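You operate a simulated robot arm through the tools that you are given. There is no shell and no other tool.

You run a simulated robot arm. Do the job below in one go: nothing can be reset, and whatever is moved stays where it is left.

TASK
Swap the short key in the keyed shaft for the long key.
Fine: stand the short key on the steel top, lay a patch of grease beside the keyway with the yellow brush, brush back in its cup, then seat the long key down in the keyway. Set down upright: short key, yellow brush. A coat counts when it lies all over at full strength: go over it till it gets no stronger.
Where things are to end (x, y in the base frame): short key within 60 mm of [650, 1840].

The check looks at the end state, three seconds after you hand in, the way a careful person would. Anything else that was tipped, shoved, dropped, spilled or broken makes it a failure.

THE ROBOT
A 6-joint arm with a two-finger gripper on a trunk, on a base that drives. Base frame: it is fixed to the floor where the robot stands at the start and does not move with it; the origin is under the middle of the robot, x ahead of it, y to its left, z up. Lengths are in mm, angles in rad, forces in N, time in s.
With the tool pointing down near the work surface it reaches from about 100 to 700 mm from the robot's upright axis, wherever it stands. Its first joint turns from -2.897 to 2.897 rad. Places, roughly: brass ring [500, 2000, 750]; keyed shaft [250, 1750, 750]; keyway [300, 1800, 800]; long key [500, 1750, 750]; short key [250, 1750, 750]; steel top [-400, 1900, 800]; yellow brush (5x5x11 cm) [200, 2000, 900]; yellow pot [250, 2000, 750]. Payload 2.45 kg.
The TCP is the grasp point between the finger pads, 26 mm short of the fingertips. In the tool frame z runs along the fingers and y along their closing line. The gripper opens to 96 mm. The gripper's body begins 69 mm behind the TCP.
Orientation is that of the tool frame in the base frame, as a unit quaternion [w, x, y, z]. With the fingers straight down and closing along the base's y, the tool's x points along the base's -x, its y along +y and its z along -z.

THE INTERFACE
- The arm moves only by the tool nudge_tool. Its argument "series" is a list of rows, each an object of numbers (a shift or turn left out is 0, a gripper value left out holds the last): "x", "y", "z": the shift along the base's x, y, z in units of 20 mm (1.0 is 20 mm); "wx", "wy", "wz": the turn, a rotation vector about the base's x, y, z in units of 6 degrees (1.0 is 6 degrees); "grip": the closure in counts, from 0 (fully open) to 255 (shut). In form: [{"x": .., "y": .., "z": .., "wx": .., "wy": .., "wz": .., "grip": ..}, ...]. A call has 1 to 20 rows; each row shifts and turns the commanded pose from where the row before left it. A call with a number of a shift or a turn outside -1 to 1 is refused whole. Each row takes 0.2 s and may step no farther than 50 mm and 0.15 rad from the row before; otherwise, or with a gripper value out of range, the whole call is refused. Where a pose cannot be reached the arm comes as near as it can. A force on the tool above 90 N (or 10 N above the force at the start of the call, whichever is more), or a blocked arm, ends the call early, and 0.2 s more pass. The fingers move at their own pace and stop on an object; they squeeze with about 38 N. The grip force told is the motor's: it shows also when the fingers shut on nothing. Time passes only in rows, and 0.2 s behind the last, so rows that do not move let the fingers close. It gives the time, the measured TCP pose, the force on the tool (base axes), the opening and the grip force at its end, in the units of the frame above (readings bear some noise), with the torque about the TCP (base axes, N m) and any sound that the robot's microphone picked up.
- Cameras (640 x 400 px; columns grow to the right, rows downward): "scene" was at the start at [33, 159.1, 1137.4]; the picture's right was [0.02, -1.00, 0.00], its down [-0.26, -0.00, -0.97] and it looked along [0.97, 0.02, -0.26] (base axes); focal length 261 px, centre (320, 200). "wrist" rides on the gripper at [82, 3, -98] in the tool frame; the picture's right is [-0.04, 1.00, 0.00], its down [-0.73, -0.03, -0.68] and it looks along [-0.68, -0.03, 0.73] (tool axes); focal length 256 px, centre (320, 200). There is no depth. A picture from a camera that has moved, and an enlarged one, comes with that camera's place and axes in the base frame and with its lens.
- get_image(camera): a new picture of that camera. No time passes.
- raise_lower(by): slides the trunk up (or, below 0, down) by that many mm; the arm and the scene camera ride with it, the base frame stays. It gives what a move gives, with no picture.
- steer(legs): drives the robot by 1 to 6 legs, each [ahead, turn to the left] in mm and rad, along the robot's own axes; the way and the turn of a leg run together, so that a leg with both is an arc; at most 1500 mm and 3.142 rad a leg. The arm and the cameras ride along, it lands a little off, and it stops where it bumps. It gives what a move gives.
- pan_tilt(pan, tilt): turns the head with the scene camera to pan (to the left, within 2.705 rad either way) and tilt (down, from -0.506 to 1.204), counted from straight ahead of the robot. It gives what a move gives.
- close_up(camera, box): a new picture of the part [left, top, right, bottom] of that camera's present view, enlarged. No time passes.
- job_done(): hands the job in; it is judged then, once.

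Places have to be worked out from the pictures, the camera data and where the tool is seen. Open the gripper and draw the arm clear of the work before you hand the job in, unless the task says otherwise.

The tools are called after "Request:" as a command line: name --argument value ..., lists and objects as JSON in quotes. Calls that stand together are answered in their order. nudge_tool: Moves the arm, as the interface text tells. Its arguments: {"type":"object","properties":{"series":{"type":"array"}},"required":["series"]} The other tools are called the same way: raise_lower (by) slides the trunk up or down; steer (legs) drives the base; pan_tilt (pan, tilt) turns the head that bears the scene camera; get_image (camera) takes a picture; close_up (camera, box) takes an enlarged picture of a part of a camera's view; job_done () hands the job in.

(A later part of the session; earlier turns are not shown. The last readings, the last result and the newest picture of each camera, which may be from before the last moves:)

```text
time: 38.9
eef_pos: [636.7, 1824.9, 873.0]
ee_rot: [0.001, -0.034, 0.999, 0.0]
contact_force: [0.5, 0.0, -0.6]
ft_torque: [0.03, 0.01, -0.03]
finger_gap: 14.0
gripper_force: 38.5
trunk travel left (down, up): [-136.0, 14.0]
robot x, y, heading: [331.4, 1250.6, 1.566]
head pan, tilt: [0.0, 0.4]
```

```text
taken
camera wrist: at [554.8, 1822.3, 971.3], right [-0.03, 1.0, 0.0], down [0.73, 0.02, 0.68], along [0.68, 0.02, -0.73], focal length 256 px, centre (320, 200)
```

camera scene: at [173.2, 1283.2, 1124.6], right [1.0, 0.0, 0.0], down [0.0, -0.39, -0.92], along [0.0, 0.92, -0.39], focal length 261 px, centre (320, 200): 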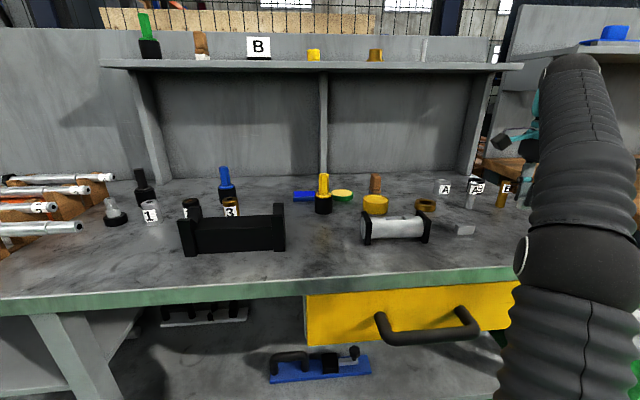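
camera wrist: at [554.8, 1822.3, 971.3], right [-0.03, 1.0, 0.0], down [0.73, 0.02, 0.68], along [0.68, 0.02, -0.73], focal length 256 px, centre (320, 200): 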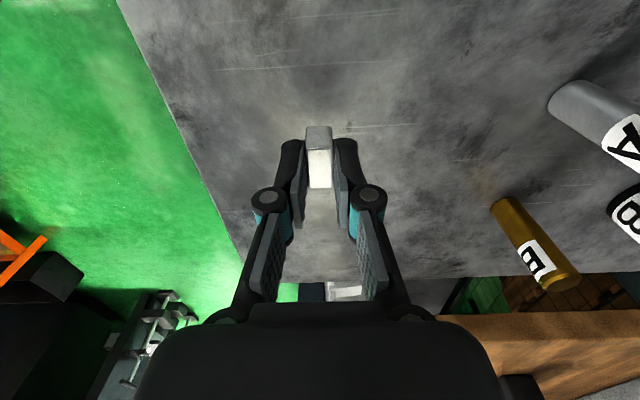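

Now at ≈(637,1825). I lower close to the table, then feel for contact in small steps.

Request:
nudge_tool --series '[{"z": -0.7}, {"z": -0.7}, {}]'

Request:
nudge_tool --series '[{"z": -0.1}, {}]'

Request:
nudge_tool --series '[{"z": -0.1}, {}]'

Request:
close_up --camera "wrist" --box '[260, 100, 380, 220]'

```text
time: 39.7
eef_pos: [637.2, 1823.3, 845.9]
ee_rot: [0.0, -0.034, 0.999, 0.0]
contact_force: [0.1, 0.4, 0.1]
ft_torque: [-0.03, 0.0, -0.02]
finger_gap: 14.1
gripper_force: 37.9
trunk travel left (down, up): [-136.0, 14.0]
robot x, y, heading: [332.0, 1253.9, 1.567]
head pan, tilt: [0.0, 0.4]
```

```text
time: 40.3
eef_pos: [635.9, 1824.1, 843.4]
ee_rot: [0.001, -0.035, 0.999, 0.0]
contact_force: [-0.3, 0.4, -0.9]
ft_torque: [0.03, 0.02, -0.02]
finger_gap: 14.1
gripper_force: 37.8
trunk travel left (down, up): [-136.0, 14.0]
robot x, y, heading: [328.7, 1250.9, 1.569]
head pan, tilt: [0.0, 0.4]
```

```text
time: 40.9
eef_pos: [636.4, 1824.3, 841.4]
ee_rot: [0.0, -0.034, 0.999, 0.001]
contact_force: [-1.3, 0.5, -0.7]
ft_torque: [0.01, 0.01, -0.02]
finger_gap: 14.1
gripper_force: 37.8
trunk travel left (down, up): [-136.0, 14.0]
robot x, y, heading: [334.2, 1250.6, 1.568]
head pan, tilt: [0.0, 0.4]
```

```text
3.33 times, centred on (320, 160) of wrist
camera zoom: at [554.8, 1822.7, 939.6], right [-0.03, 1.0, 0.0], down [0.73, 0.02, 0.68], along [0.68, 0.02, -0.73], focal length 853 px, centre (320, 333)
```

zoom: 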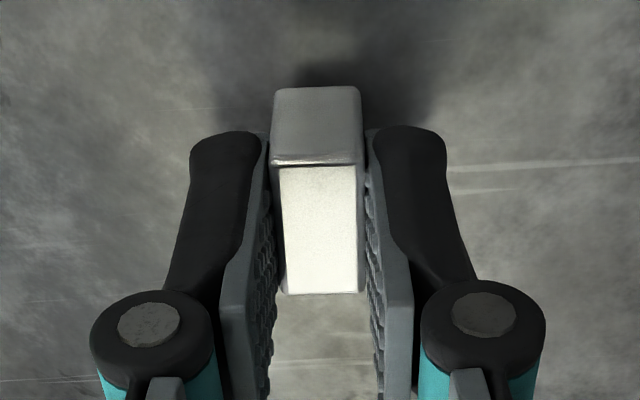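

Bottom of the key appears ≈4 mm above the table. I continue in 1 mm steps.

Request:
nudge_tool --series '[{"z": -0.1}, {}]'

Request:
nudge_tool --series '[{"z": -0.05}, {}]'

Request:
nudge_tool --series '[{"z": -0.05}, {}]'

```text
time: 41.5
eef_pos: [636.5, 1824.5, 838.7]
ee_rot: [0.0, -0.033, 0.999, 0.0]
contact_force: [-0.6, 0.0, -1.0]
ft_torque: [0.01, -0.03, 0.0]
finger_gap: 14.1
gripper_force: 37.6
trunk travel left (down, up): [-136.0, 14.0]
robot x, y, heading: [331.7, 1253.0, 1.569]
head pan, tilt: [0.0, 0.4]
```

```text
time: 42.1
eef_pos: [635.9, 1823.5, 838.1]
ee_rot: [0.0, -0.033, 0.999, 0.0]
contact_force: [0.5, -0.1, -1.0]
ft_torque: [-0.01, -0.02, -0.03]
finger_gap: 14.4
gripper_force: 37.8
trunk travel left (down, up): [-136.0, 14.0]
robot x, y, heading: [334.9, 1248.1, 1.569]
head pan, tilt: [0.0, 0.4]
```

```text
time: 42.7
eef_pos: [635.8, 1824.3, 837.3]
ee_rot: [0.001, -0.034, 0.999, 0.0]
contact_force: [0.9, 0.4, 3.6]
ft_torque: [0.01, -0.04, 0.01]
finger_gap: 14.2
gripper_force: 37.9
trunk travel left (down, up): [-136.0, 14.0]
robot x, y, heading: [328.8, 1248.3, 1.569]
head pan, tilt: [0.0, 0.4]
```

Contact felt (3.6 N). I open the fingers and lift off.

Request:
nudge_tool --series '[{"grip": 205}, {"grip": 180}, {"grip": 130}, {}, {"z": 0.5}, {"z": 1}, {"z": 1}]'

Request:
get_image --camera "wrist"

```text
time: 44.3
eef_pos: [634.8, 1824.5, 887.2]
ee_rot: [0.001, -0.034, 0.999, 0.0]
contact_force: [-0.3, 0.0, 1.0]
ft_torque: [-0.03, -0.01, 0.03]
finger_gap: 47.1
gripper_force: 0.1
trunk travel left (down, up): [-136.0, 14.0]
robot x, y, heading: [332.9, 1253.3, 1.565]
head pan, tilt: [0.0, 0.4]
```

```text
taken
camera wrist: at [555.4, 1823.3, 984.5], right [-0.03, 1.0, 0.0], down [0.73, 0.02, 0.68], along [0.68, 0.02, -0.73], focal length 256 px, centre (320, 200)
```

wrist: 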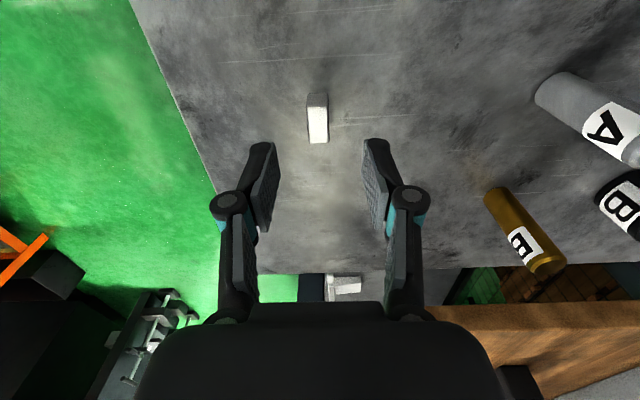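

The short key stands upright at ≈(636,1824). Next I draw the arm back to a central, higher position and drive ~85 mm nearer so the brush comes within reach (bench edge is at y≈1680, so room remains).

Request:
nudge_tool --series '[{"z": 0.5, "x": -1, "y": -0.5}, {"z": 0.5, "x": -1, "y": -0.5}, {"z": 0.5, "x": -1, "y": -0.5}, {"z": 0.5, "x": -1, "y": -0.5}, {"z": 0.5, "x": -1}, {"z": 0.5, "x": -1}, {"x": -1}, {"x": -1}, {"x": -1}, {"x": -1}, {"x": -1}, {"x": -1}, {"grip": 0}]'

Request:
steer --legs '[[85, 0]]'

Request:
get_image --camera "wrist"

Request:
get_image --camera "scene"

```text
time: 47.1
eef_pos: [396.4, 1785.3, 947.7]
ee_rot: [0.001, -0.033, 0.999, 0.001]
contact_force: [0.4, -0.1, -0.5]
ft_torque: [0.0, -0.01, 0.01]
finger_gap: 95.8
gripper_force: 0.0
trunk travel left (down, up): [-136.0, 14.0]
robot x, y, heading: [332.1, 1249.2, 1.566]
head pan, tilt: [0.0, 0.4]
```

```text
time: 48.2
eef_pos: [396.4, 1870.8, 947.2]
ee_rot: [0.0, -0.034, 0.999, 0.0]
contact_force: [-0.5, -0.1, 0.1]
ft_torque: [-0.01, -0.03, -0.02]
finger_gap: 95.9
gripper_force: 0.0
trunk travel left (down, up): [-136.0, 14.0]
robot x, y, heading: [332.8, 1335.6, 1.568]
head pan, tilt: [0.0, 0.4]
```

```text
taken
camera wrist: at [314.4, 1869.2, 1045.5], right [-0.03, 1.0, 0.0], down [0.73, 0.02, 0.68], along [0.68, 0.02, -0.73], focal length 256 px, centre (320, 200)
```

wrist: 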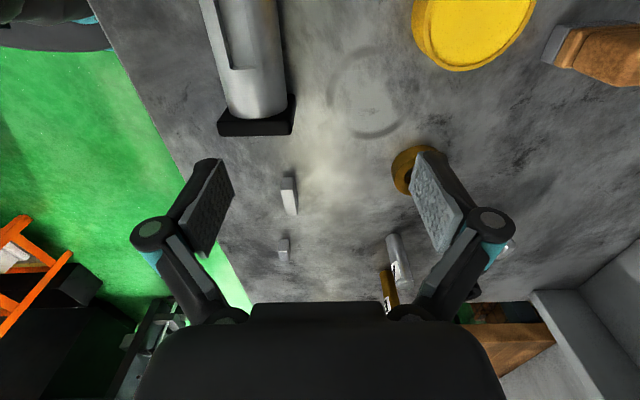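

```text
taken
camera scene: at [173.3, 1369.5, 1124.5], right [1.0, 0.0, 0.0], down [0.0, -0.39, -0.92], along [0.0, 0.92, -0.39], focal length 261 px, centre (320, 200)
```

scene: 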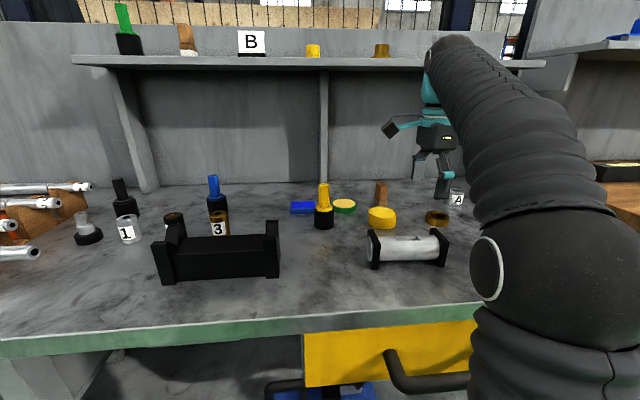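

I look down with the head camera to see how much room the base has to the bench before driving closer.

Request:
pan_tilt --pan -0.3 --tilt 1.2

Request:
get_image --camera "scene"

```text
time: 49.3
eef_pos: [396.2, 1870.9, 947.5]
ee_rot: [0.0, -0.035, 0.999, -0.001]
contact_force: [-0.3, -0.3, -0.3]
ft_torque: [0.0, 0.03, 0.0]
finger_gap: 96.0
gripper_force: 0.0
trunk travel left (down, up): [-136.0, 14.0]
robot x, y, heading: [330.7, 1333.7, 1.569]
head pan, tilt: [-0.3, 1.201]
```

```text
taken
camera scene: at [189.8, 1330.3, 1061.8], right [0.95, -0.3, 0.0], down [-0.28, -0.89, -0.36], along [0.11, 0.35, -0.93], focal length 261 px, centre (320, 200)
```

scene: 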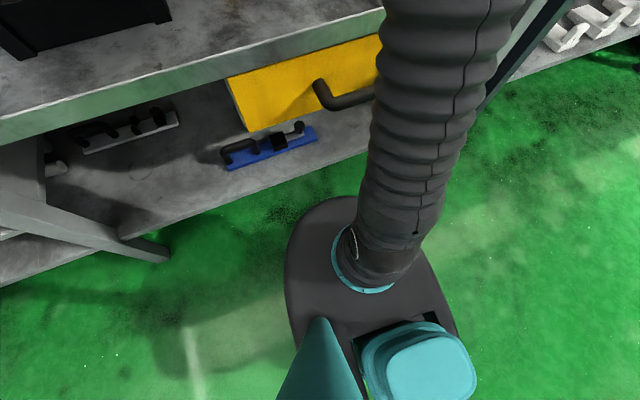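

The base plate still has a gap to the shelf but I prefer not to push it. Instead I turn the gripper back to face forward and tilt it ~30°, so it can hold the vertical brush from the robot side with better reach.

Request:
pan_tilt --pan -0.05 --tilt 0.45

Request:
nudge_tool --series '[{"wz": 1, "x": -0.5, "y": -0.4}, {"wz": 1, "x": -0.5, "y": -0.4}, {"wz": 1, "x": -0.5, "y": -0.4}, {"wz": 1, "x": -0.5, "y": -0.4}, {"wz": 1, "x": -0.5, "y": -0.4}, {"wz": 1, "x": -0.5, "y": -0.4}, {"wz": 1, "x": -0.5, "y": -0.4}, {"wz": 1, "x": -0.5, "y": -0.4}, {"wz": 1, "x": -0.5, "y": -0.4}, {"wz": 1, "x": -0.5, "y": -0.4}, {"wz": 1}, {"wz": 1}, {"wz": 1}, {"wz": 1}, {"wz": 0.37}]'

Request:
nudge_tool --series '[{"wx": 1, "x": -1}, {"wx": 1, "x": -1}, {"wx": 1, "x": -1}, {"wx": 1, "x": -1}, {"wx": 1, "x": -1}, {}]'

Request:
get_image --camera "wrist"

Request:
get_image --camera "scene"

```text
time: 50.4
eef_pos: [396.6, 1871.3, 946.4]
ee_rot: [0.0, -0.033, 0.999, 0.0]
contact_force: [-0.3, 0.3, -1.0]
ft_torque: [-0.01, 0.01, 0.01]
finger_gap: 96.0
gripper_force: 0.1
trunk travel left (down, up): [-136.0, 14.0]
robot x, y, heading: [333.4, 1334.8, 1.565]
head pan, tilt: [-0.051, 0.45]
```

```text
time: 53.6
eef_pos: [295.1, 1790.2, 947.5]
ee_rot: [0.001, 0.708, -0.706, 0.001]
contact_force: [1.0, -0.1, 1.3]
ft_torque: [0.0, 0.01, 0.04]
finger_gap: 95.8
gripper_force: 0.1
trunk travel left (down, up): [-136.0, 14.0]
robot x, y, heading: [327.6, 1337.1, 1.564]
head pan, tilt: [-0.051, 0.45]
```

```text
time: 55.0
eef_pos: [196.6, 1790.7, 948.7]
ee_rot: [-0.183, 0.684, -0.682, -0.183]
contact_force: [-0.2, -0.4, -0.5]
ft_torque: [-0.02, 0.01, -0.01]
finger_gap: 96.1
gripper_force: 0.1
trunk travel left (down, up): [-136.0, 14.0]
robot x, y, heading: [330.4, 1337.6, 1.57]
head pan, tilt: [-0.051, 0.45]
```

```text
taken
camera wrist: at [192.8, 1671.4, 993.2], right [-1.0, 0.03, 0.02], down [0.03, 0.29, 0.96], along [0.03, 0.96, -0.3], focal length 256 px, centre (320, 200)
```

wrist: 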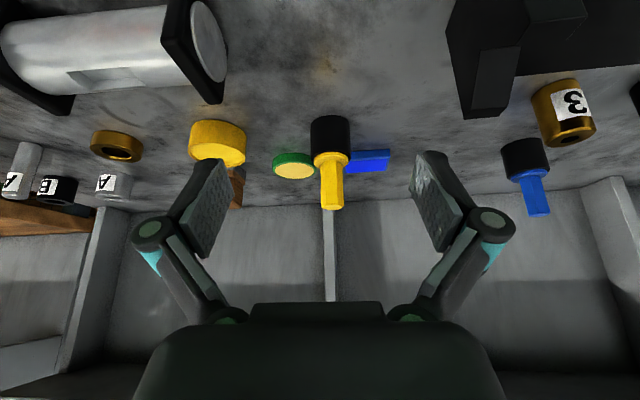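

```text
taken
camera scene: at [177.9, 1368.6, 1119.9], right [1.0, -0.05, 0.0], down [-0.02, -0.43, -0.9], along [0.05, 0.9, -0.44], focal length 261 px, centre (320, 200)
```

scene: 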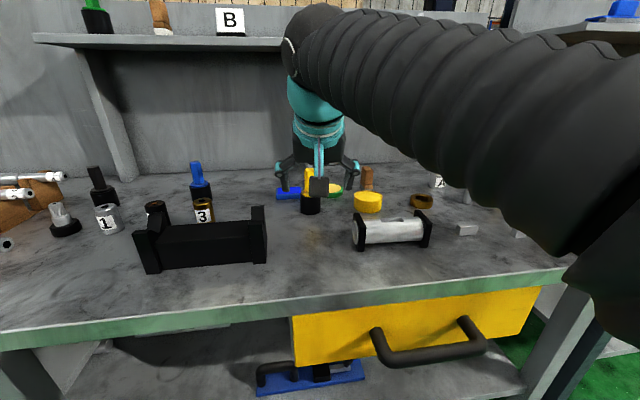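

Clear view of the yellow brush: centre ≈(187,1971), handle z≈859–909. I zoom in on it for details.

Request:
close_up --camera "wrist" --box '[280, 100, 400, 220]'

Request:
close_up --camera "wrist" --box '[170, 100, 330, 220]'

```text
3.33 times, centred on (340, 160) of wrist
camera zoom: at [192.8, 1671.4, 993.2], right [-1.0, 0.03, 0.02], down [0.03, 0.29, 0.96], along [0.03, 0.96, -0.3], focal length 853 px, centre (253, 333)
```

zoom: 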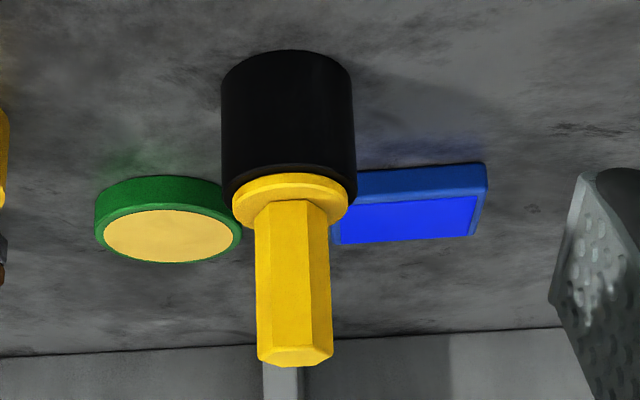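

```text
3.33 times, centred on (250, 160) of wrist
camera zoom: at [192.8, 1671.4, 993.2], right [-1.0, 0.03, 0.02], down [0.03, 0.29, 0.96], along [0.03, 0.96, -0.3], focal length 853 px, centre (553, 333)
```

zoom: 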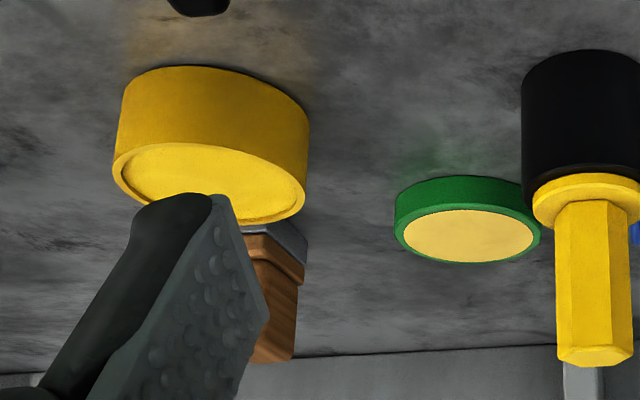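

I zoom further to learn the handle's polygon orientation.

Request:
close_up --camera "wrist" --box '[310, 150, 360, 215]'

```text
6.15 times, centred on (335, 182) of wrist
camera zoom: at [192.8, 1671.4, 993.2], right [-1.0, 0.03, 0.02], down [0.03, 0.29, 0.96], along [0.03, 0.96, -0.3], focal length 1575 px, centre (228, 308)
```

zoom: 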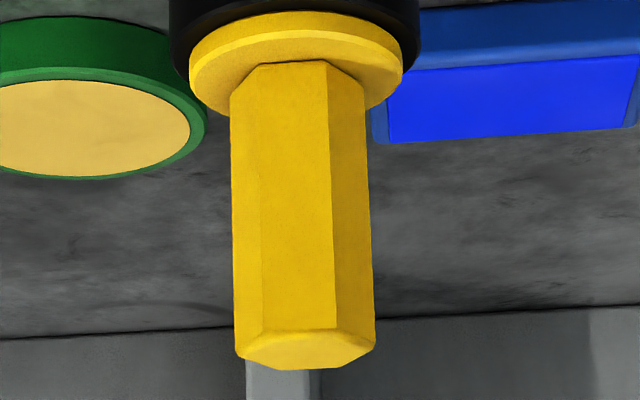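

The handle is hexagonal with flats facing ±y (bench yaw ≈3.8°). I yaw the gripper +33.8° so the pads meet two flats, and move to a pre-approach point behind and above the handle.

Request:
nudge_tool --series '[{"wz": 1}, {"wz": 1}, {"wz": 1}, {"wz": 1}, {"wz": 1}, {"wz": 0.63}, {"x": 0.15, "y": 0.9, "z": 0.1}, {"x": 0.15, "y": 0.9, "z": 0.1}, {"x": 0.15, "y": 0.9, "z": 0.1}, {"x": 0.15, "y": 0.9, "z": 0.1}, {"x": 0.15, "y": 0.9, "z": 0.1}, {"y": 0.9, "z": 0.1}, {}]'

Request:
get_image --camera "wrist"

Request:
close_up --camera "scene" --box '[230, 110, 390, 230]'

```text
time: 57.8
eef_pos: [211.2, 1898.4, 959.9]
ee_rot: [-0.123, 0.852, -0.455, -0.227]
contact_force: [-0.2, 1.2, -1.8]
ft_torque: [-0.03, -0.02, -0.02]
finger_gap: 95.9
gripper_force: 0.1
trunk travel left (down, up): [-136.0, 14.0]
robot x, y, heading: [331.8, 1336.5, 1.567]
head pan, tilt: [-0.051, 0.45]
```

```text
taken
camera wrist: at [275.1, 1798.3, 1004.2], right [-0.85, -0.53, 0.02], down [-0.14, 0.26, 0.95], along [-0.51, 0.81, -0.3], focal length 256 px, centre (320, 200)
```

wrist: 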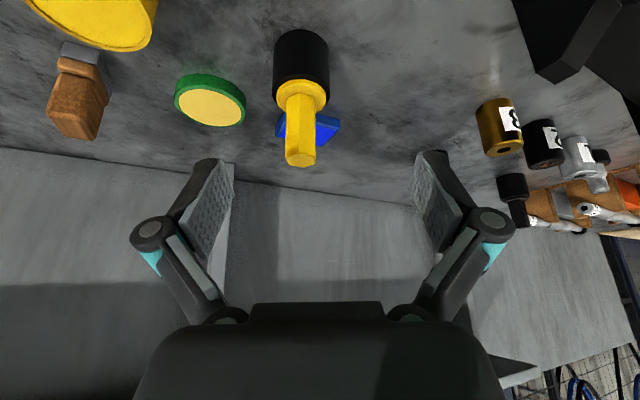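

```text
3.33 times, centred on (310, 170) of scene
camera zoom: at [177.9, 1368.5, 1119.9], right [1.0, -0.05, 0.0], down [-0.02, -0.43, -0.9], along [0.05, 0.9, -0.44], focal length 869 px, centre (353, 300)
```

zoom: 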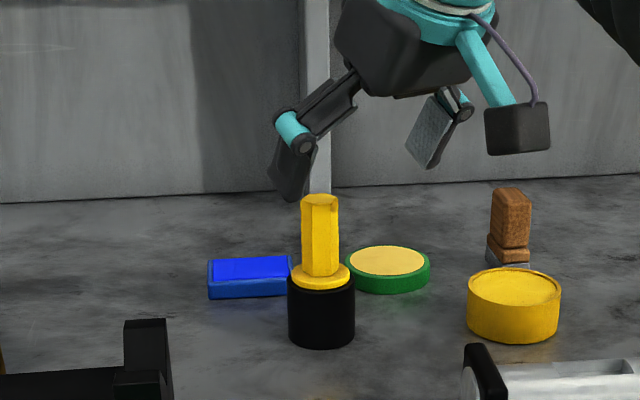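

Handle top triangulates to ≈(187.7,1967,909.5). I align and descend along the tool axis to put the TCP at z≈891 around the handle, above the collar.

Request:
nudge_tool --series '[{"y": 0.9}, {"y": 0.83, "x": -0.07}, {"x": -0.275, "y": 0.416, "z": -0.866}, {"x": -0.275, "y": 0.416, "z": -0.866}, {}]'

Request:
get_image --camera "wrist"

Request:
close_up --camera "scene" --box '[230, 110, 390, 230]'

```text
time: 59.0
eef_pos: [199.2, 1950.2, 926.2]
ee_rot: [-0.122, 0.852, -0.455, -0.228]
contact_force: [-0.3, 0.3, 0.1]
ft_torque: [-0.02, -0.04, 0.02]
finger_gap: 96.1
gripper_force: 0.1
trunk travel left (down, up): [-136.0, 14.0]
robot x, y, heading: [327.2, 1336.1, 1.566]
head pan, tilt: [-0.051, 0.45]
```

```text
taken
camera wrist: at [264.6, 1849.5, 968.7], right [-0.85, -0.53, 0.02], down [-0.14, 0.26, 0.95], along [-0.51, 0.81, -0.3], focal length 256 px, centre (320, 200)
```

wrist: 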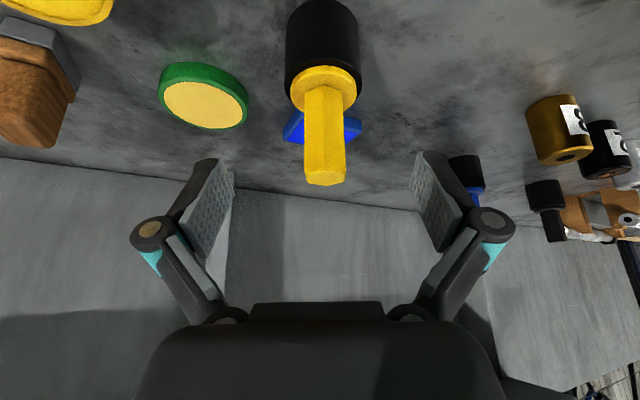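

```text
3.33 times, centred on (310, 170) of scene
camera zoom: at [177.9, 1368.6, 1119.9], right [1.0, -0.05, 0.0], down [-0.02, -0.43, -0.9], along [0.05, 0.9, -0.44], focal length 869 px, centre (353, 300)
```

zoom: 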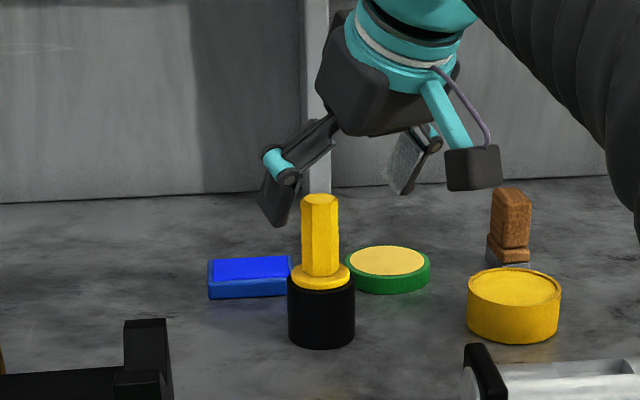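

I complete the descent with a small correction (~2 mm) and then check before closing.

Request:
nudge_tool --series '[{"x": -0.35, "y": 0.44, "z": -0.845}, {"x": -0.35, "y": 0.44, "z": -0.845, "grip": 100}, {"grip": 150}, {}]'

Request:
get_image --camera "wrist"

Request:
close_up --camera "scene" --box '[230, 110, 390, 230]'

```text
time: 60.0
eef_pos: [185.5, 1967.7, 890.6]
ee_rot: [-0.122, 0.852, -0.454, -0.228]
contact_force: [0.2, -0.1, 0.3]
ft_torque: [0.02, 0.0, 0.02]
finger_gap: 39.5
gripper_force: 0.0
trunk travel left (down, up): [-136.0, 14.0]
robot x, y, heading: [332.6, 1334.1, 1.566]
head pan, tilt: [-0.051, 0.45]
```

```text
taken
camera wrist: at [249.5, 1867.4, 934.8], right [-0.85, -0.53, 0.02], down [-0.14, 0.26, 0.95], along [-0.51, 0.81, -0.3], focal length 256 px, centre (320, 200)
```

wrist: 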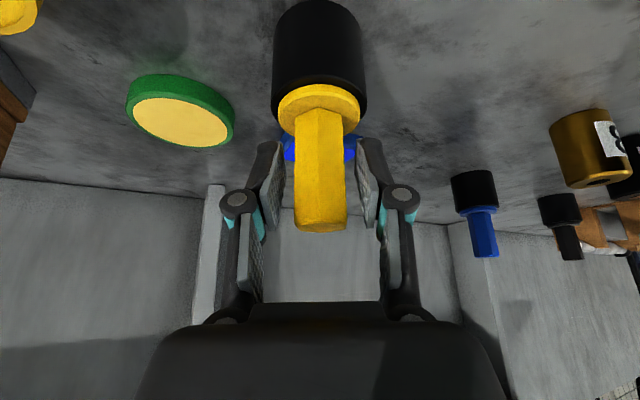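

```text
3.33 times, centred on (310, 170) of scene
camera zoom: at [177.9, 1368.6, 1119.9], right [1.0, -0.05, 0.0], down [-0.02, -0.43, -0.9], along [0.05, 0.9, -0.44], focal length 869 px, centre (353, 300)
```

zoom: 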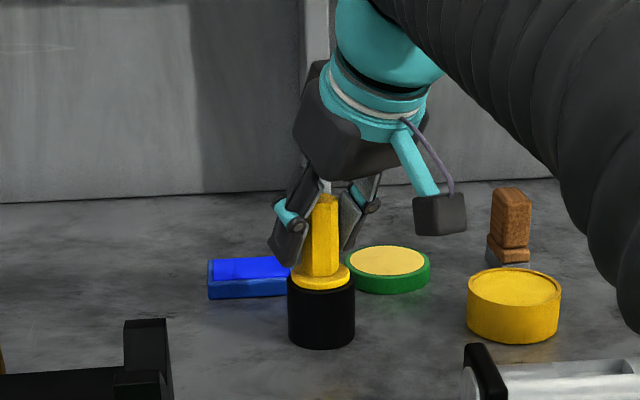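

The handle is centred between the pads and tips clear the collar. I close the grip.

Request:
nudge_tool --series '[{"grip": 175}, {"grip": 200}, {"grip": 255}, {}, {}]'

Request:
get_image --camera "wrist"

```text
time: 61.2
eef_pos: [186.5, 1968.0, 890.6]
ee_rot: [-0.123, 0.853, -0.454, -0.227]
contact_force: [0.9, 0.5, 0.6]
ft_torque: [-0.04, 0.01, 0.02]
finger_gap: 23.3
gripper_force: 37.5
trunk travel left (down, up): [-136.0, 14.0]
robot x, y, heading: [333.0, 1338.0, 1.566]
head pan, tilt: [-0.051, 0.45]
```

```text
taken
camera wrist: at [249.5, 1867.4, 934.9], right [-0.85, -0.53, 0.02], down [-0.14, 0.26, 0.95], along [-0.51, 0.81, -0.3], focal length 256 px, centre (320, 200)
```

wrist: 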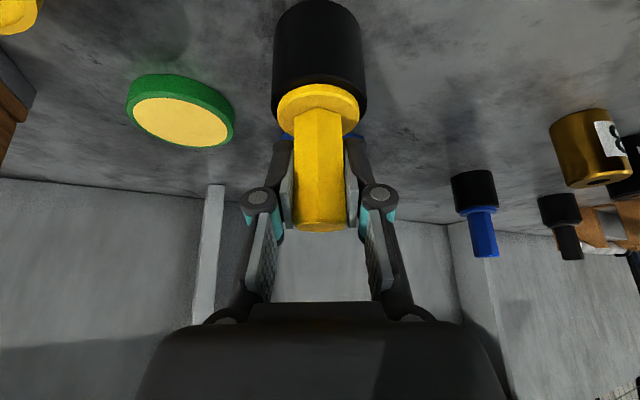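

Gripped at 23.3 mm. I lift slowly and check whether the brush leaves the cup.

Request:
nudge_tool --series '[{"z": 0.3}, {"z": 0.4}, {"z": 0.5}, {"z": 0.6}, {}]'

Request:
close_up --camera "scene" --box '[230, 90, 390, 230]'

Request:
get_image --camera "wrist"

```text
time: 62.4
eef_pos: [184.5, 1966.2, 926.1]
ee_rot: [-0.123, 0.852, -0.455, -0.228]
contact_force: [-1.0, -0.9, -0.7]
ft_torque: [0.02, 0.0, 0.01]
finger_gap: 22.8
gripper_force: 37.9
trunk travel left (down, up): [-136.0, 14.0]
robot x, y, heading: [334.5, 1336.9, 1.565]
head pan, tilt: [-0.051, 0.45]
```

```text
2.86 times, centred on (310, 160) of scene
camera zoom: at [177.9, 1368.6, 1119.9], right [1.0, -0.05, 0.0], down [-0.02, -0.43, -0.9], along [0.05, 0.9, -0.44], focal length 745 px, centre (349, 314)
```

zoom: 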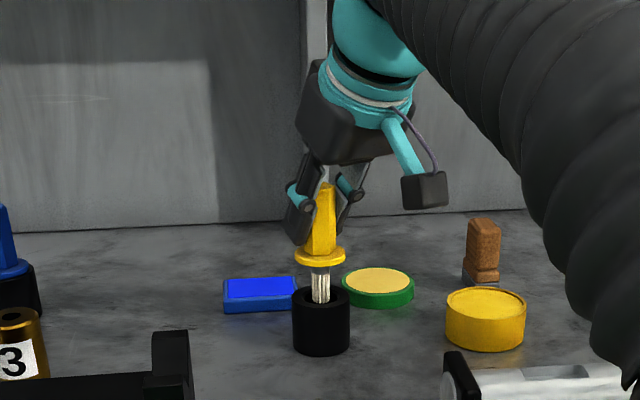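

```text
taken
camera wrist: at [249.4, 1866.6, 970.8], right [-0.85, -0.53, 0.02], down [-0.14, 0.26, 0.95], along [-0.51, 0.81, -0.3], focal length 256 px, centre (320, 200)
```

wrist: 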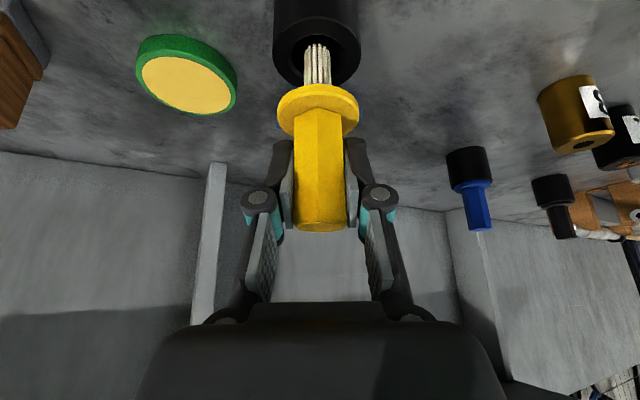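

The bristles come out of the cup, cup stays. I lift 30 mm more.

Request:
nudge_tool --series '[{"z": 0.6}, {"z": 0.6}, {"z": 0.4}, {}]'

Request:
close_up --camera "scene" --box '[230, 90, 390, 230]'

Request:
get_image --camera "wrist"

```text
time: 63.4
eef_pos: [185.2, 1967.6, 958.7]
ee_rot: [-0.122, 0.852, -0.454, -0.229]
contact_force: [0.2, 0.2, -1.1]
ft_torque: [0.01, 0.0, 0.0]
finger_gap: 22.7
gripper_force: 37.8
trunk travel left (down, up): [-136.0, 14.0]
robot x, y, heading: [332.5, 1336.6, 1.562]
head pan, tilt: [-0.051, 0.45]
```

```text
2.86 times, centred on (310, 160) of scene
camera zoom: at [177.9, 1368.6, 1119.9], right [1.0, -0.05, 0.0], down [-0.02, -0.43, -0.9], along [0.05, 0.9, -0.44], focal length 745 px, centre (349, 314)
```

zoom: 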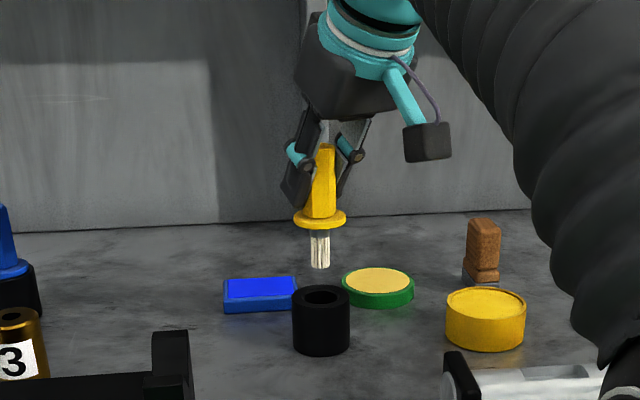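

```text
taken
camera wrist: at [249.5, 1866.9, 1003.5], right [-0.85, -0.53, 0.02], down [-0.14, 0.26, 0.95], along [-0.51, 0.81, -0.3], focal length 256 px, centre (320, 200)
```

wrist: 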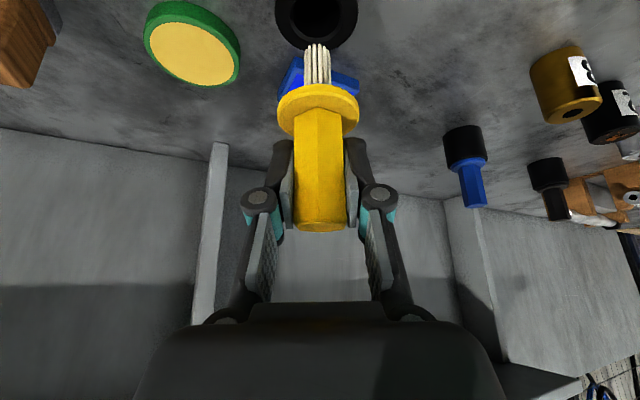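

Brush total ≈104 mm; bristle tip is ≈85 mm below the TCP (now ≈873). The yellow pot's top is ≈(332,1967,838). I carry the brush over it at this height.

Request:
nudge_tool --series '[{"x": 1}, {"x": 1}, {"x": 1}, {"x": 1}, {"x": 1}, {"x": 1}, {"x": 1}, {"x": 0.35, "y": -0.1}, {}]'

Request:
close_up --camera "scene" --box '[300, 110, 460, 230]'

Request:
get_image --camera "wrist"

```text
time: 65.4
eef_pos: [332.9, 1965.3, 959.2]
ee_rot: [-0.123, 0.853, -0.454, -0.228]
contact_force: [0.4, 0.4, -1.4]
ft_torque: [0.03, -0.03, -0.01]
finger_gap: 23.1
gripper_force: 37.8
trunk travel left (down, up): [-136.0, 14.0]
robot x, y, heading: [333.6, 1337.4, 1.569]
head pan, tilt: [-0.051, 0.45]
```

```text
3.33 times, centred on (380, 170) of scene
camera zoom: at [178.0, 1368.6, 1119.9], right [1.0, -0.05, 0.0], down [-0.02, -0.43, -0.9], along [0.05, 0.9, -0.44], focal length 869 px, centre (120, 300)
```

zoom: 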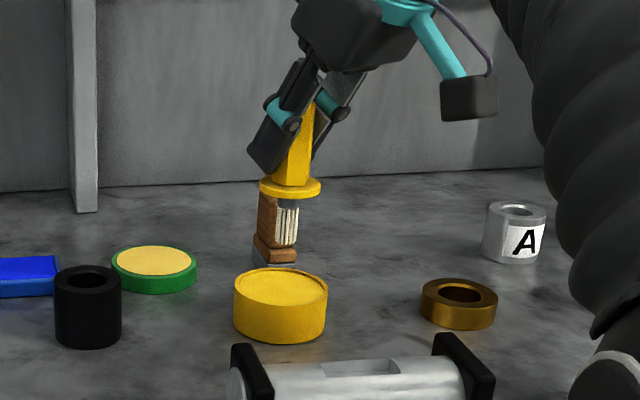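

```text
taken
camera wrist: at [397.0, 1864.8, 1003.0], right [-0.85, -0.53, 0.02], down [-0.14, 0.26, 0.95], along [-0.51, 0.81, -0.3], focal length 256 px, centre (320, 200)
```

wrist: 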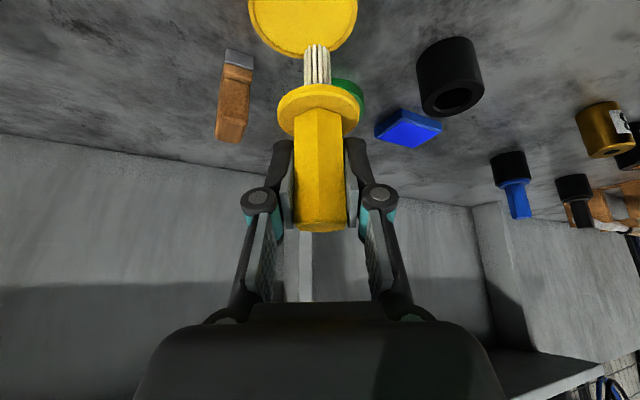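

The bristle would land ≈5 mm right and ≈8 mm near of the pot centre; I correct and lower toward the grease.

Request:
nudge_tool --series '[{"x": -0.2, "y": 0.35}, {"z": -0.6}, {"z": -0.6}, {"z": -0.3}, {}]'

Request:
close_up --camera "scene" --box '[320, 150, 420, 225]'

Request:
get_image --camera "wrist"

```text
time: 66.6
eef_pos: [327.9, 1973.2, 928.5]
ee_rot: [-0.123, 0.852, -0.455, -0.228]
contact_force: [0.2, 0.3, -1.4]
ft_torque: [0.0, 0.0, -0.02]
finger_gap: 23.0
gripper_force: 38.0
trunk travel left (down, up): [-136.0, 14.0]
robot x, y, heading: [329.4, 1336.9, 1.568]
head pan, tilt: [-0.051, 0.45]
```

```text
5.33 times, centred on (370, 188) of scene
camera zoom: at [178.0, 1368.6, 1119.9], right [1.0, -0.05, 0.0], down [-0.02, -0.43, -0.9], along [0.05, 0.9, -0.44], focal length 1391 px, centre (53, 267)
```

zoom: 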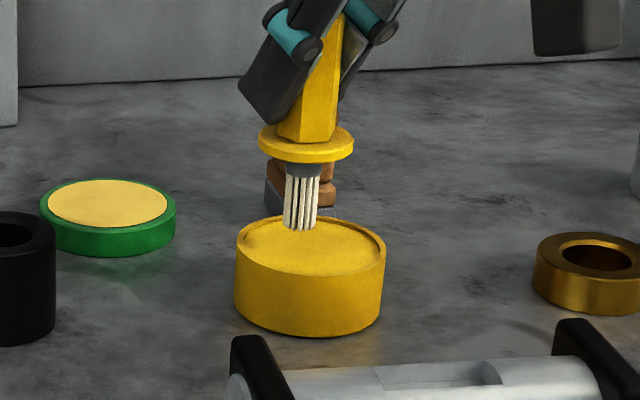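

```text
taken
camera wrist: at [391.9, 1871.7, 972.9], right [-0.85, -0.53, 0.02], down [-0.14, 0.26, 0.95], along [-0.51, 0.81, -0.3], focal length 256 px, centre (320, 200)
```

wrist: 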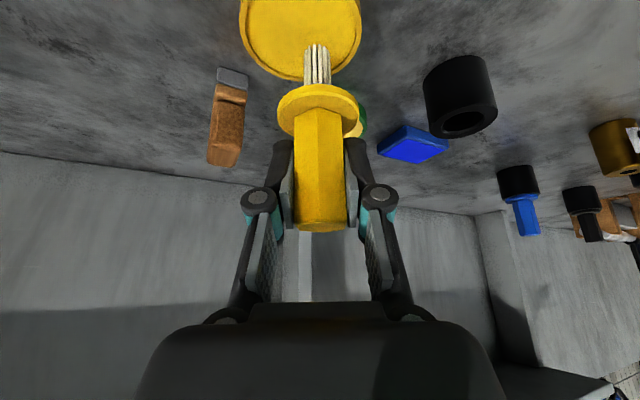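

Bristles are over the pot, ~9 mm above the grease. I centre by +5 mm x and lower in small steps watching the force.

Request:
nudge_tool --series '[{"x": 0.25}, {"z": -0.25}, {}]'

Request:
nudge_tool --series '[{"z": -0.15}, {}]'

Request:
nudge_tool --series '[{"z": -0.1}, {}]'

Request:
close_up --camera "scene" --box '[320, 150, 420, 225]'

```text
time: 67.4
eef_pos: [332.9, 1973.2, 923.1]
ee_rot: [-0.121, 0.852, -0.455, -0.228]
contact_force: [-0.4, -0.2, -0.5]
ft_torque: [0.0, 0.01, -0.01]
finger_gap: 22.7
gripper_force: 37.9
trunk travel left (down, up): [-136.0, 14.0]
robot x, y, heading: [331.7, 1337.2, 1.567]
head pan, tilt: [-0.051, 0.45]
```

```text
time: 68.0
eef_pos: [332.7, 1973.2, 921.0]
ee_rot: [-0.122, 0.853, -0.454, -0.228]
contact_force: [-0.1, -0.5, -1.2]
ft_torque: [0.0, -0.04, 0.01]
finger_gap: 22.9
gripper_force: 37.5
trunk travel left (down, up): [-136.0, 14.0]
robot x, y, heading: [332.0, 1336.1, 1.566]
head pan, tilt: [-0.051, 0.45]
```

```text
time: 68.6
eef_pos: [333.0, 1971.8, 919.0]
ee_rot: [-0.122, 0.853, -0.454, -0.228]
contact_force: [-0.1, -0.4, -0.5]
ft_torque: [-0.02, -0.02, 0.02]
finger_gap: 23.0
gripper_force: 37.9
trunk travel left (down, up): [-136.0, 14.0]
robot x, y, heading: [332.4, 1333.7, 1.569]
head pan, tilt: [-0.051, 0.45]
```

```text
5.33 times, centred on (370, 188) of scene
camera zoom: at [178.0, 1368.6, 1119.9], right [1.0, -0.05, 0.0], down [-0.02, -0.43, -0.9], along [0.05, 0.9, -0.44], focal length 1391 px, centre (53, 267)
```

zoom: 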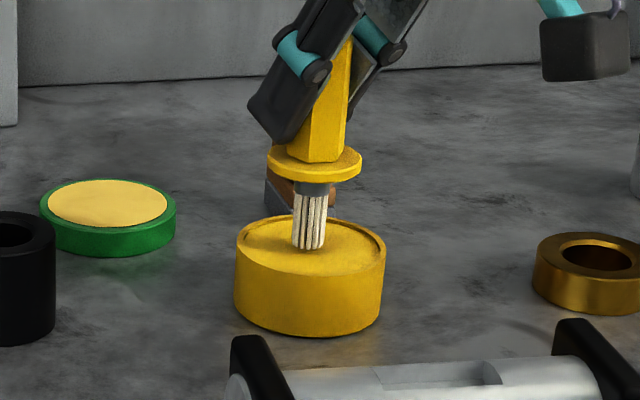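

Bristles are just about at the grease surface with no force yet; I go down further in small steps.

Request:
nudge_tool --series '[{"z": -0.1}, {}]'

Request:
nudge_tool --series '[{"z": -0.1}, {}]'

Request:
close_up --camera "scene" --box '[340, 160, 400, 215]'

```text
time: 69.2
eef_pos: [333.3, 1972.5, 916.9]
ee_rot: [-0.123, 0.852, -0.455, -0.227]
contact_force: [0.2, -0.7, -0.9]
ft_torque: [-0.01, 0.01, 0.02]
finger_gap: 22.9
gripper_force: 38.0
trunk travel left (down, up): [-136.0, 14.0]
robot x, y, heading: [327.6, 1333.5, 1.566]
head pan, tilt: [-0.051, 0.45]
```

```text
time: 69.8
eef_pos: [333.9, 1973.1, 913.9]
ee_rot: [-0.122, 0.853, -0.454, -0.228]
contact_force: [0.3, 0.5, 0.5]
ft_torque: [0.02, -0.03, -0.05]
finger_gap: 22.6
gripper_force: 37.9
trunk travel left (down, up): [-136.0, 14.0]
robot x, y, heading: [330.0, 1334.9, 1.571]
head pan, tilt: [-0.051, 0.45]
```

```text
7.27 times, centred on (370, 188) of scene
camera zoom: at [178.0, 1368.6, 1119.9], right [1.0, -0.05, 0.0], down [-0.02, -0.43, -0.9], along [0.05, 0.9, -0.44], focal length 1897 px, centre (-44, 291)
```

zoom: 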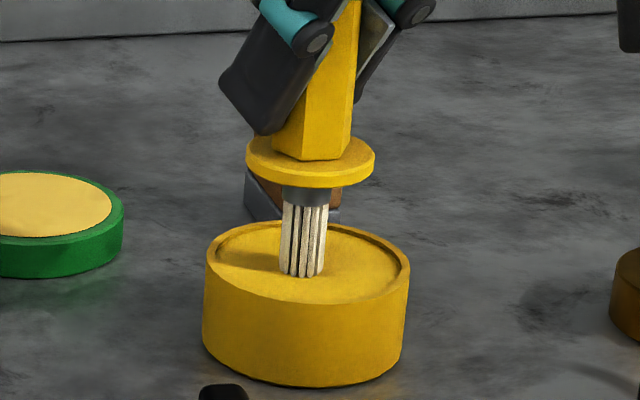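

Force is still near noise; I continue two more 1.5 mm steps.

Request:
nudge_tool --series '[{"z": -0.07}, {}]'

Request:
nudge_tool --series '[{"z": -0.07}, {}]'

Request:
close_up --camera "scene" --box '[340, 160, 400, 215]'

```text
time: 70.4
eef_pos: [332.1, 1972.4, 913.8]
ee_rot: [-0.123, 0.853, -0.453, -0.229]
contact_force: [-1.3, 2.4, 7.3]
ft_torque: [0.18, 0.03, -0.01]
finger_gap: 23.0
gripper_force: 38.3
trunk travel left (down, up): [-136.0, 14.0]
robot x, y, heading: [331.2, 1335.7, 1.565]
head pan, tilt: [-0.051, 0.45]
```

```text
time: 71.0
eef_pos: [332.7, 1972.1, 915.0]
ee_rot: [-0.124, 0.852, -0.453, -0.231]
contact_force: [0.5, 6.2, 22.2]
ft_torque: [0.45, 0.1, 0.0]
finger_gap: 23.1
gripper_force: 38.0
trunk travel left (down, up): [-136.0, 14.0]
robot x, y, heading: [330.7, 1338.6, 1.569]
head pan, tilt: [-0.051, 0.45]
```

```text
7.27 times, centred on (370, 188) of scene
camera zoom: at [178.0, 1368.0, 1120.1], right [1.0, -0.05, 0.0], down [-0.02, -0.43, -0.9], along [0.05, 0.9, -0.43], focal length 1897 px, centre (-44, 291)
```

zoom: 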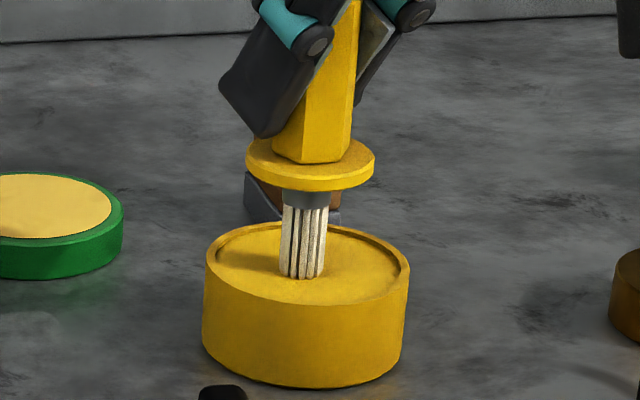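

Firm contact (22 N) with the grease. I lift off 30 mm and inspect the bristles.

Request:
nudge_tool --series '[{"z": 0.3}, {"z": 0.6}, {"z": 0.8}, {}]'

Request:
close_up --camera "scene" --box '[340, 150, 400, 205]'

Request:
close_up --camera "wrist" --box '[230, 0, 410, 120]'

```text
time: 72.0
eef_pos: [330.9, 1970.5, 945.4]
ee_rot: [-0.122, 0.852, -0.454, -0.228]
contact_force: [-0.8, 0.3, -0.9]
ft_torque: [0.03, 0.0, 0.01]
finger_gap: 22.8
gripper_force: 38.0
trunk travel left (down, up): [-136.0, 14.0]
robot x, y, heading: [331.5, 1335.3, 1.574]
head pan, tilt: [-0.051, 0.45]
```

```text
7.27 times, centred on (370, 178) of scene
camera zoom: at [178.0, 1368.6, 1119.8], right [1.0, -0.05, 0.0], down [-0.02, -0.43, -0.9], along [0.05, 0.9, -0.44], focal length 1897 px, centre (-44, 364)
```

zoom: 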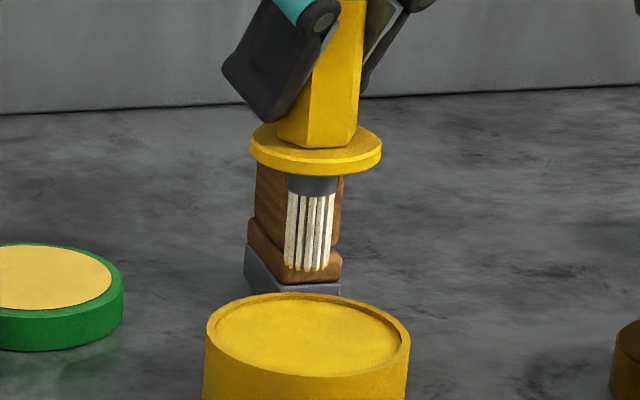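

```text
3.33 times, centred on (320, 60) of wrist
camera zoom: at [395.6, 1870.9, 989.8], right [-0.85, -0.53, 0.02], down [-0.14, 0.26, 0.95], along [-0.51, 0.81, -0.3], focal length 853 px, centre (320, 667)
```

zoom: 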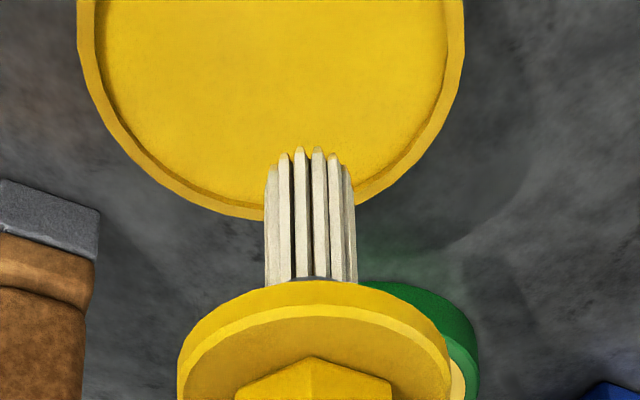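

Bristle tips carry yellow grease. Now I bring the brush over the shaft, first to the −x side of the pocket (≈x 307, y 1813), at safe height.

Request:
nudge_tool --series '[{"z": 1}, {"y": -1}, {"y": -1}, {"y": -1}, {"y": -1}, {"y": -1, "x": -0.3}, {"y": -1, "x": -0.3}, {"y": -1, "x": -0.3}, {"y": -0.95, "x": -0.3}, {}]'

Request:
get_image --camera "wrist"

Request:
close_up --camera "scene" --box '[330, 140, 450, 250]'

```text
time: 74.2
eef_pos: [308.7, 1813.8, 964.7]
ee_rot: [-0.122, 0.853, -0.454, -0.228]
contact_force: [-0.4, 0.6, -1.9]
ft_torque: [-0.01, 0.01, 0.0]
finger_gap: 23.1
gripper_force: 37.4
trunk travel left (down, up): [-136.0, 14.0]
robot x, y, heading: [334.2, 1336.1, 1.568]
head pan, tilt: [-0.051, 0.45]
```

```text
taken
camera wrist: at [372.9, 1713.0, 1009.6], right [-0.85, -0.53, 0.02], down [-0.14, 0.26, 0.95], along [-0.51, 0.81, -0.3], focal length 256 px, centre (320, 200)
```

wrist: 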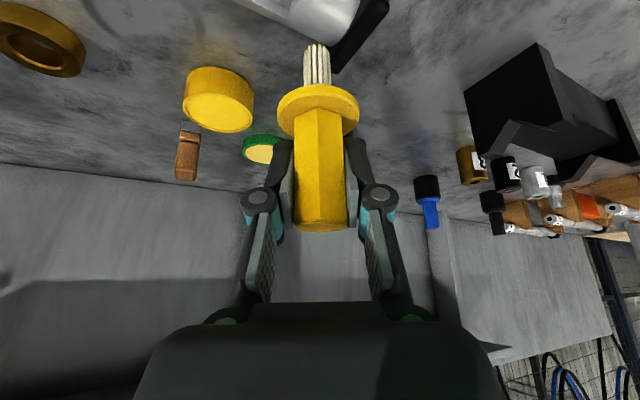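

```text
3.64 times, centred on (390, 195) of scene
camera zoom: at [178.0, 1368.6, 1119.9], right [1.0, -0.05, 0.0], down [-0.02, -0.43, -0.9], along [0.05, 0.9, -0.44], focal length 948 px, centre (66, 218)
```

zoom: 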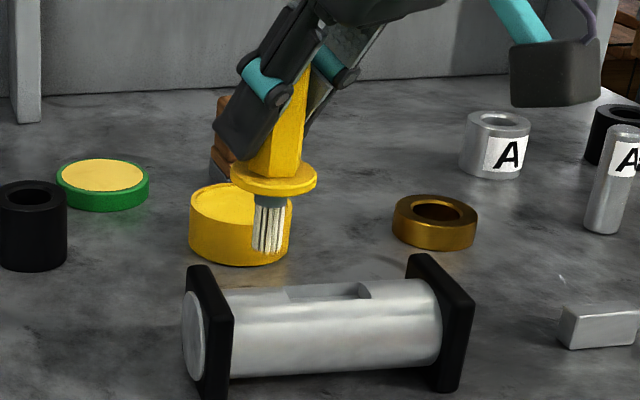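

The bristles hang above the left crown area between flange and pocket. I lower and feel for contact.

Request:
nudge_tool --series '[{"z": -0.5}, {"z": -0.45}, {}]'

Request:
nudge_tool --series '[{"z": -0.1}, {}]'

Request:
nudge_tool --series '[{"z": -0.1}, {}]'

Request:
close_up --camera "scene" --box '[340, 170, 420, 240]'

```text
time: 75.0
eef_pos: [308.6, 1814.0, 946.1]
ee_rot: [-0.122, 0.852, -0.454, -0.228]
contact_force: [0.1, 0.2, -1.0]
ft_torque: [0.0, 0.0, -0.04]
finger_gap: 22.9
gripper_force: 37.8
trunk travel left (down, up): [-136.0, 14.0]
robot x, y, heading: [327.2, 1334.3, 1.569]
head pan, tilt: [-0.051, 0.45]
```

```text
time: 75.6
eef_pos: [308.1, 1814.8, 944.9]
ee_rot: [-0.122, 0.853, -0.454, -0.228]
contact_force: [-0.3, 0.5, -0.6]
ft_torque: [-0.03, -0.01, 0.02]
finger_gap: 22.9
gripper_force: 38.5
trunk travel left (down, up): [-136.0, 14.0]
robot x, y, heading: [332.6, 1337.7, 1.567]
head pan, tilt: [-0.051, 0.45]
```

```text
time: 76.2
eef_pos: [309.0, 1813.3, 943.9]
ee_rot: [-0.122, 0.853, -0.454, -0.228]
contact_force: [-0.3, 0.7, -1.5]
ft_torque: [-0.01, -0.02, 0.04]
finger_gap: 22.8
gripper_force: 38.0
trunk travel left (down, up): [-136.0, 14.0]
robot x, y, heading: [329.5, 1335.9, 1.565]
head pan, tilt: [-0.051, 0.45]
```

```text
5.71 times, centred on (380, 205) of scene
camera zoom: at [178.0, 1368.6, 1119.9], right [1.0, -0.05, 0.0], down [-0.02, -0.43, -0.9], along [0.05, 0.9, -0.44], focal length 1490 px, centre (-23, 171)
```

zoom: 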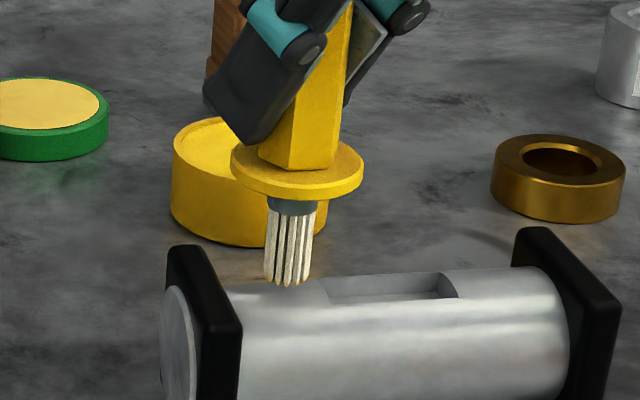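

Close above the crown; continuing down in small steps.

Request:
nudge_tool --series '[{"z": -0.1}, {}]'

Request:
nudge_tool --series '[{"z": -0.1}, {}]'

Request:
close_up --camera "scene" --box '[340, 170, 420, 240]'

```text
time: 76.8
eef_pos: [309.5, 1813.7, 939.3]
ee_rot: [-0.122, 0.852, -0.455, -0.228]
contact_force: [-0.4, 0.1, -0.7]
ft_torque: [0.0, -0.01, -0.04]
finger_gap: 22.8
gripper_force: 38.4
trunk travel left (down, up): [-136.0, 14.0]
robot x, y, heading: [330.9, 1333.6, 1.573]
head pan, tilt: [-0.051, 0.45]
```

```text
time: 77.4
eef_pos: [309.0, 1813.9, 938.0]
ee_rot: [-0.123, 0.852, -0.454, -0.228]
contact_force: [-0.1, -0.2, -0.7]
ft_torque: [0.01, 0.01, -0.05]
finger_gap: 22.7
gripper_force: 37.9
trunk travel left (down, up): [-136.0, 14.0]
robot x, y, heading: [329.2, 1332.2, 1.57]
head pan, tilt: [-0.051, 0.45]
```

```text
5.71 times, centred on (380, 205) of scene
camera zoom: at [178.0, 1368.6, 1119.9], right [1.0, -0.05, 0.0], down [-0.02, -0.43, -0.9], along [0.05, 0.9, -0.44], focal length 1490 px, centre (-23, 171)
```

zoom: 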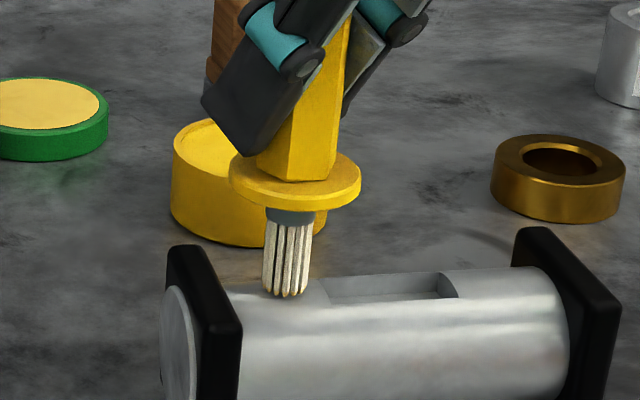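

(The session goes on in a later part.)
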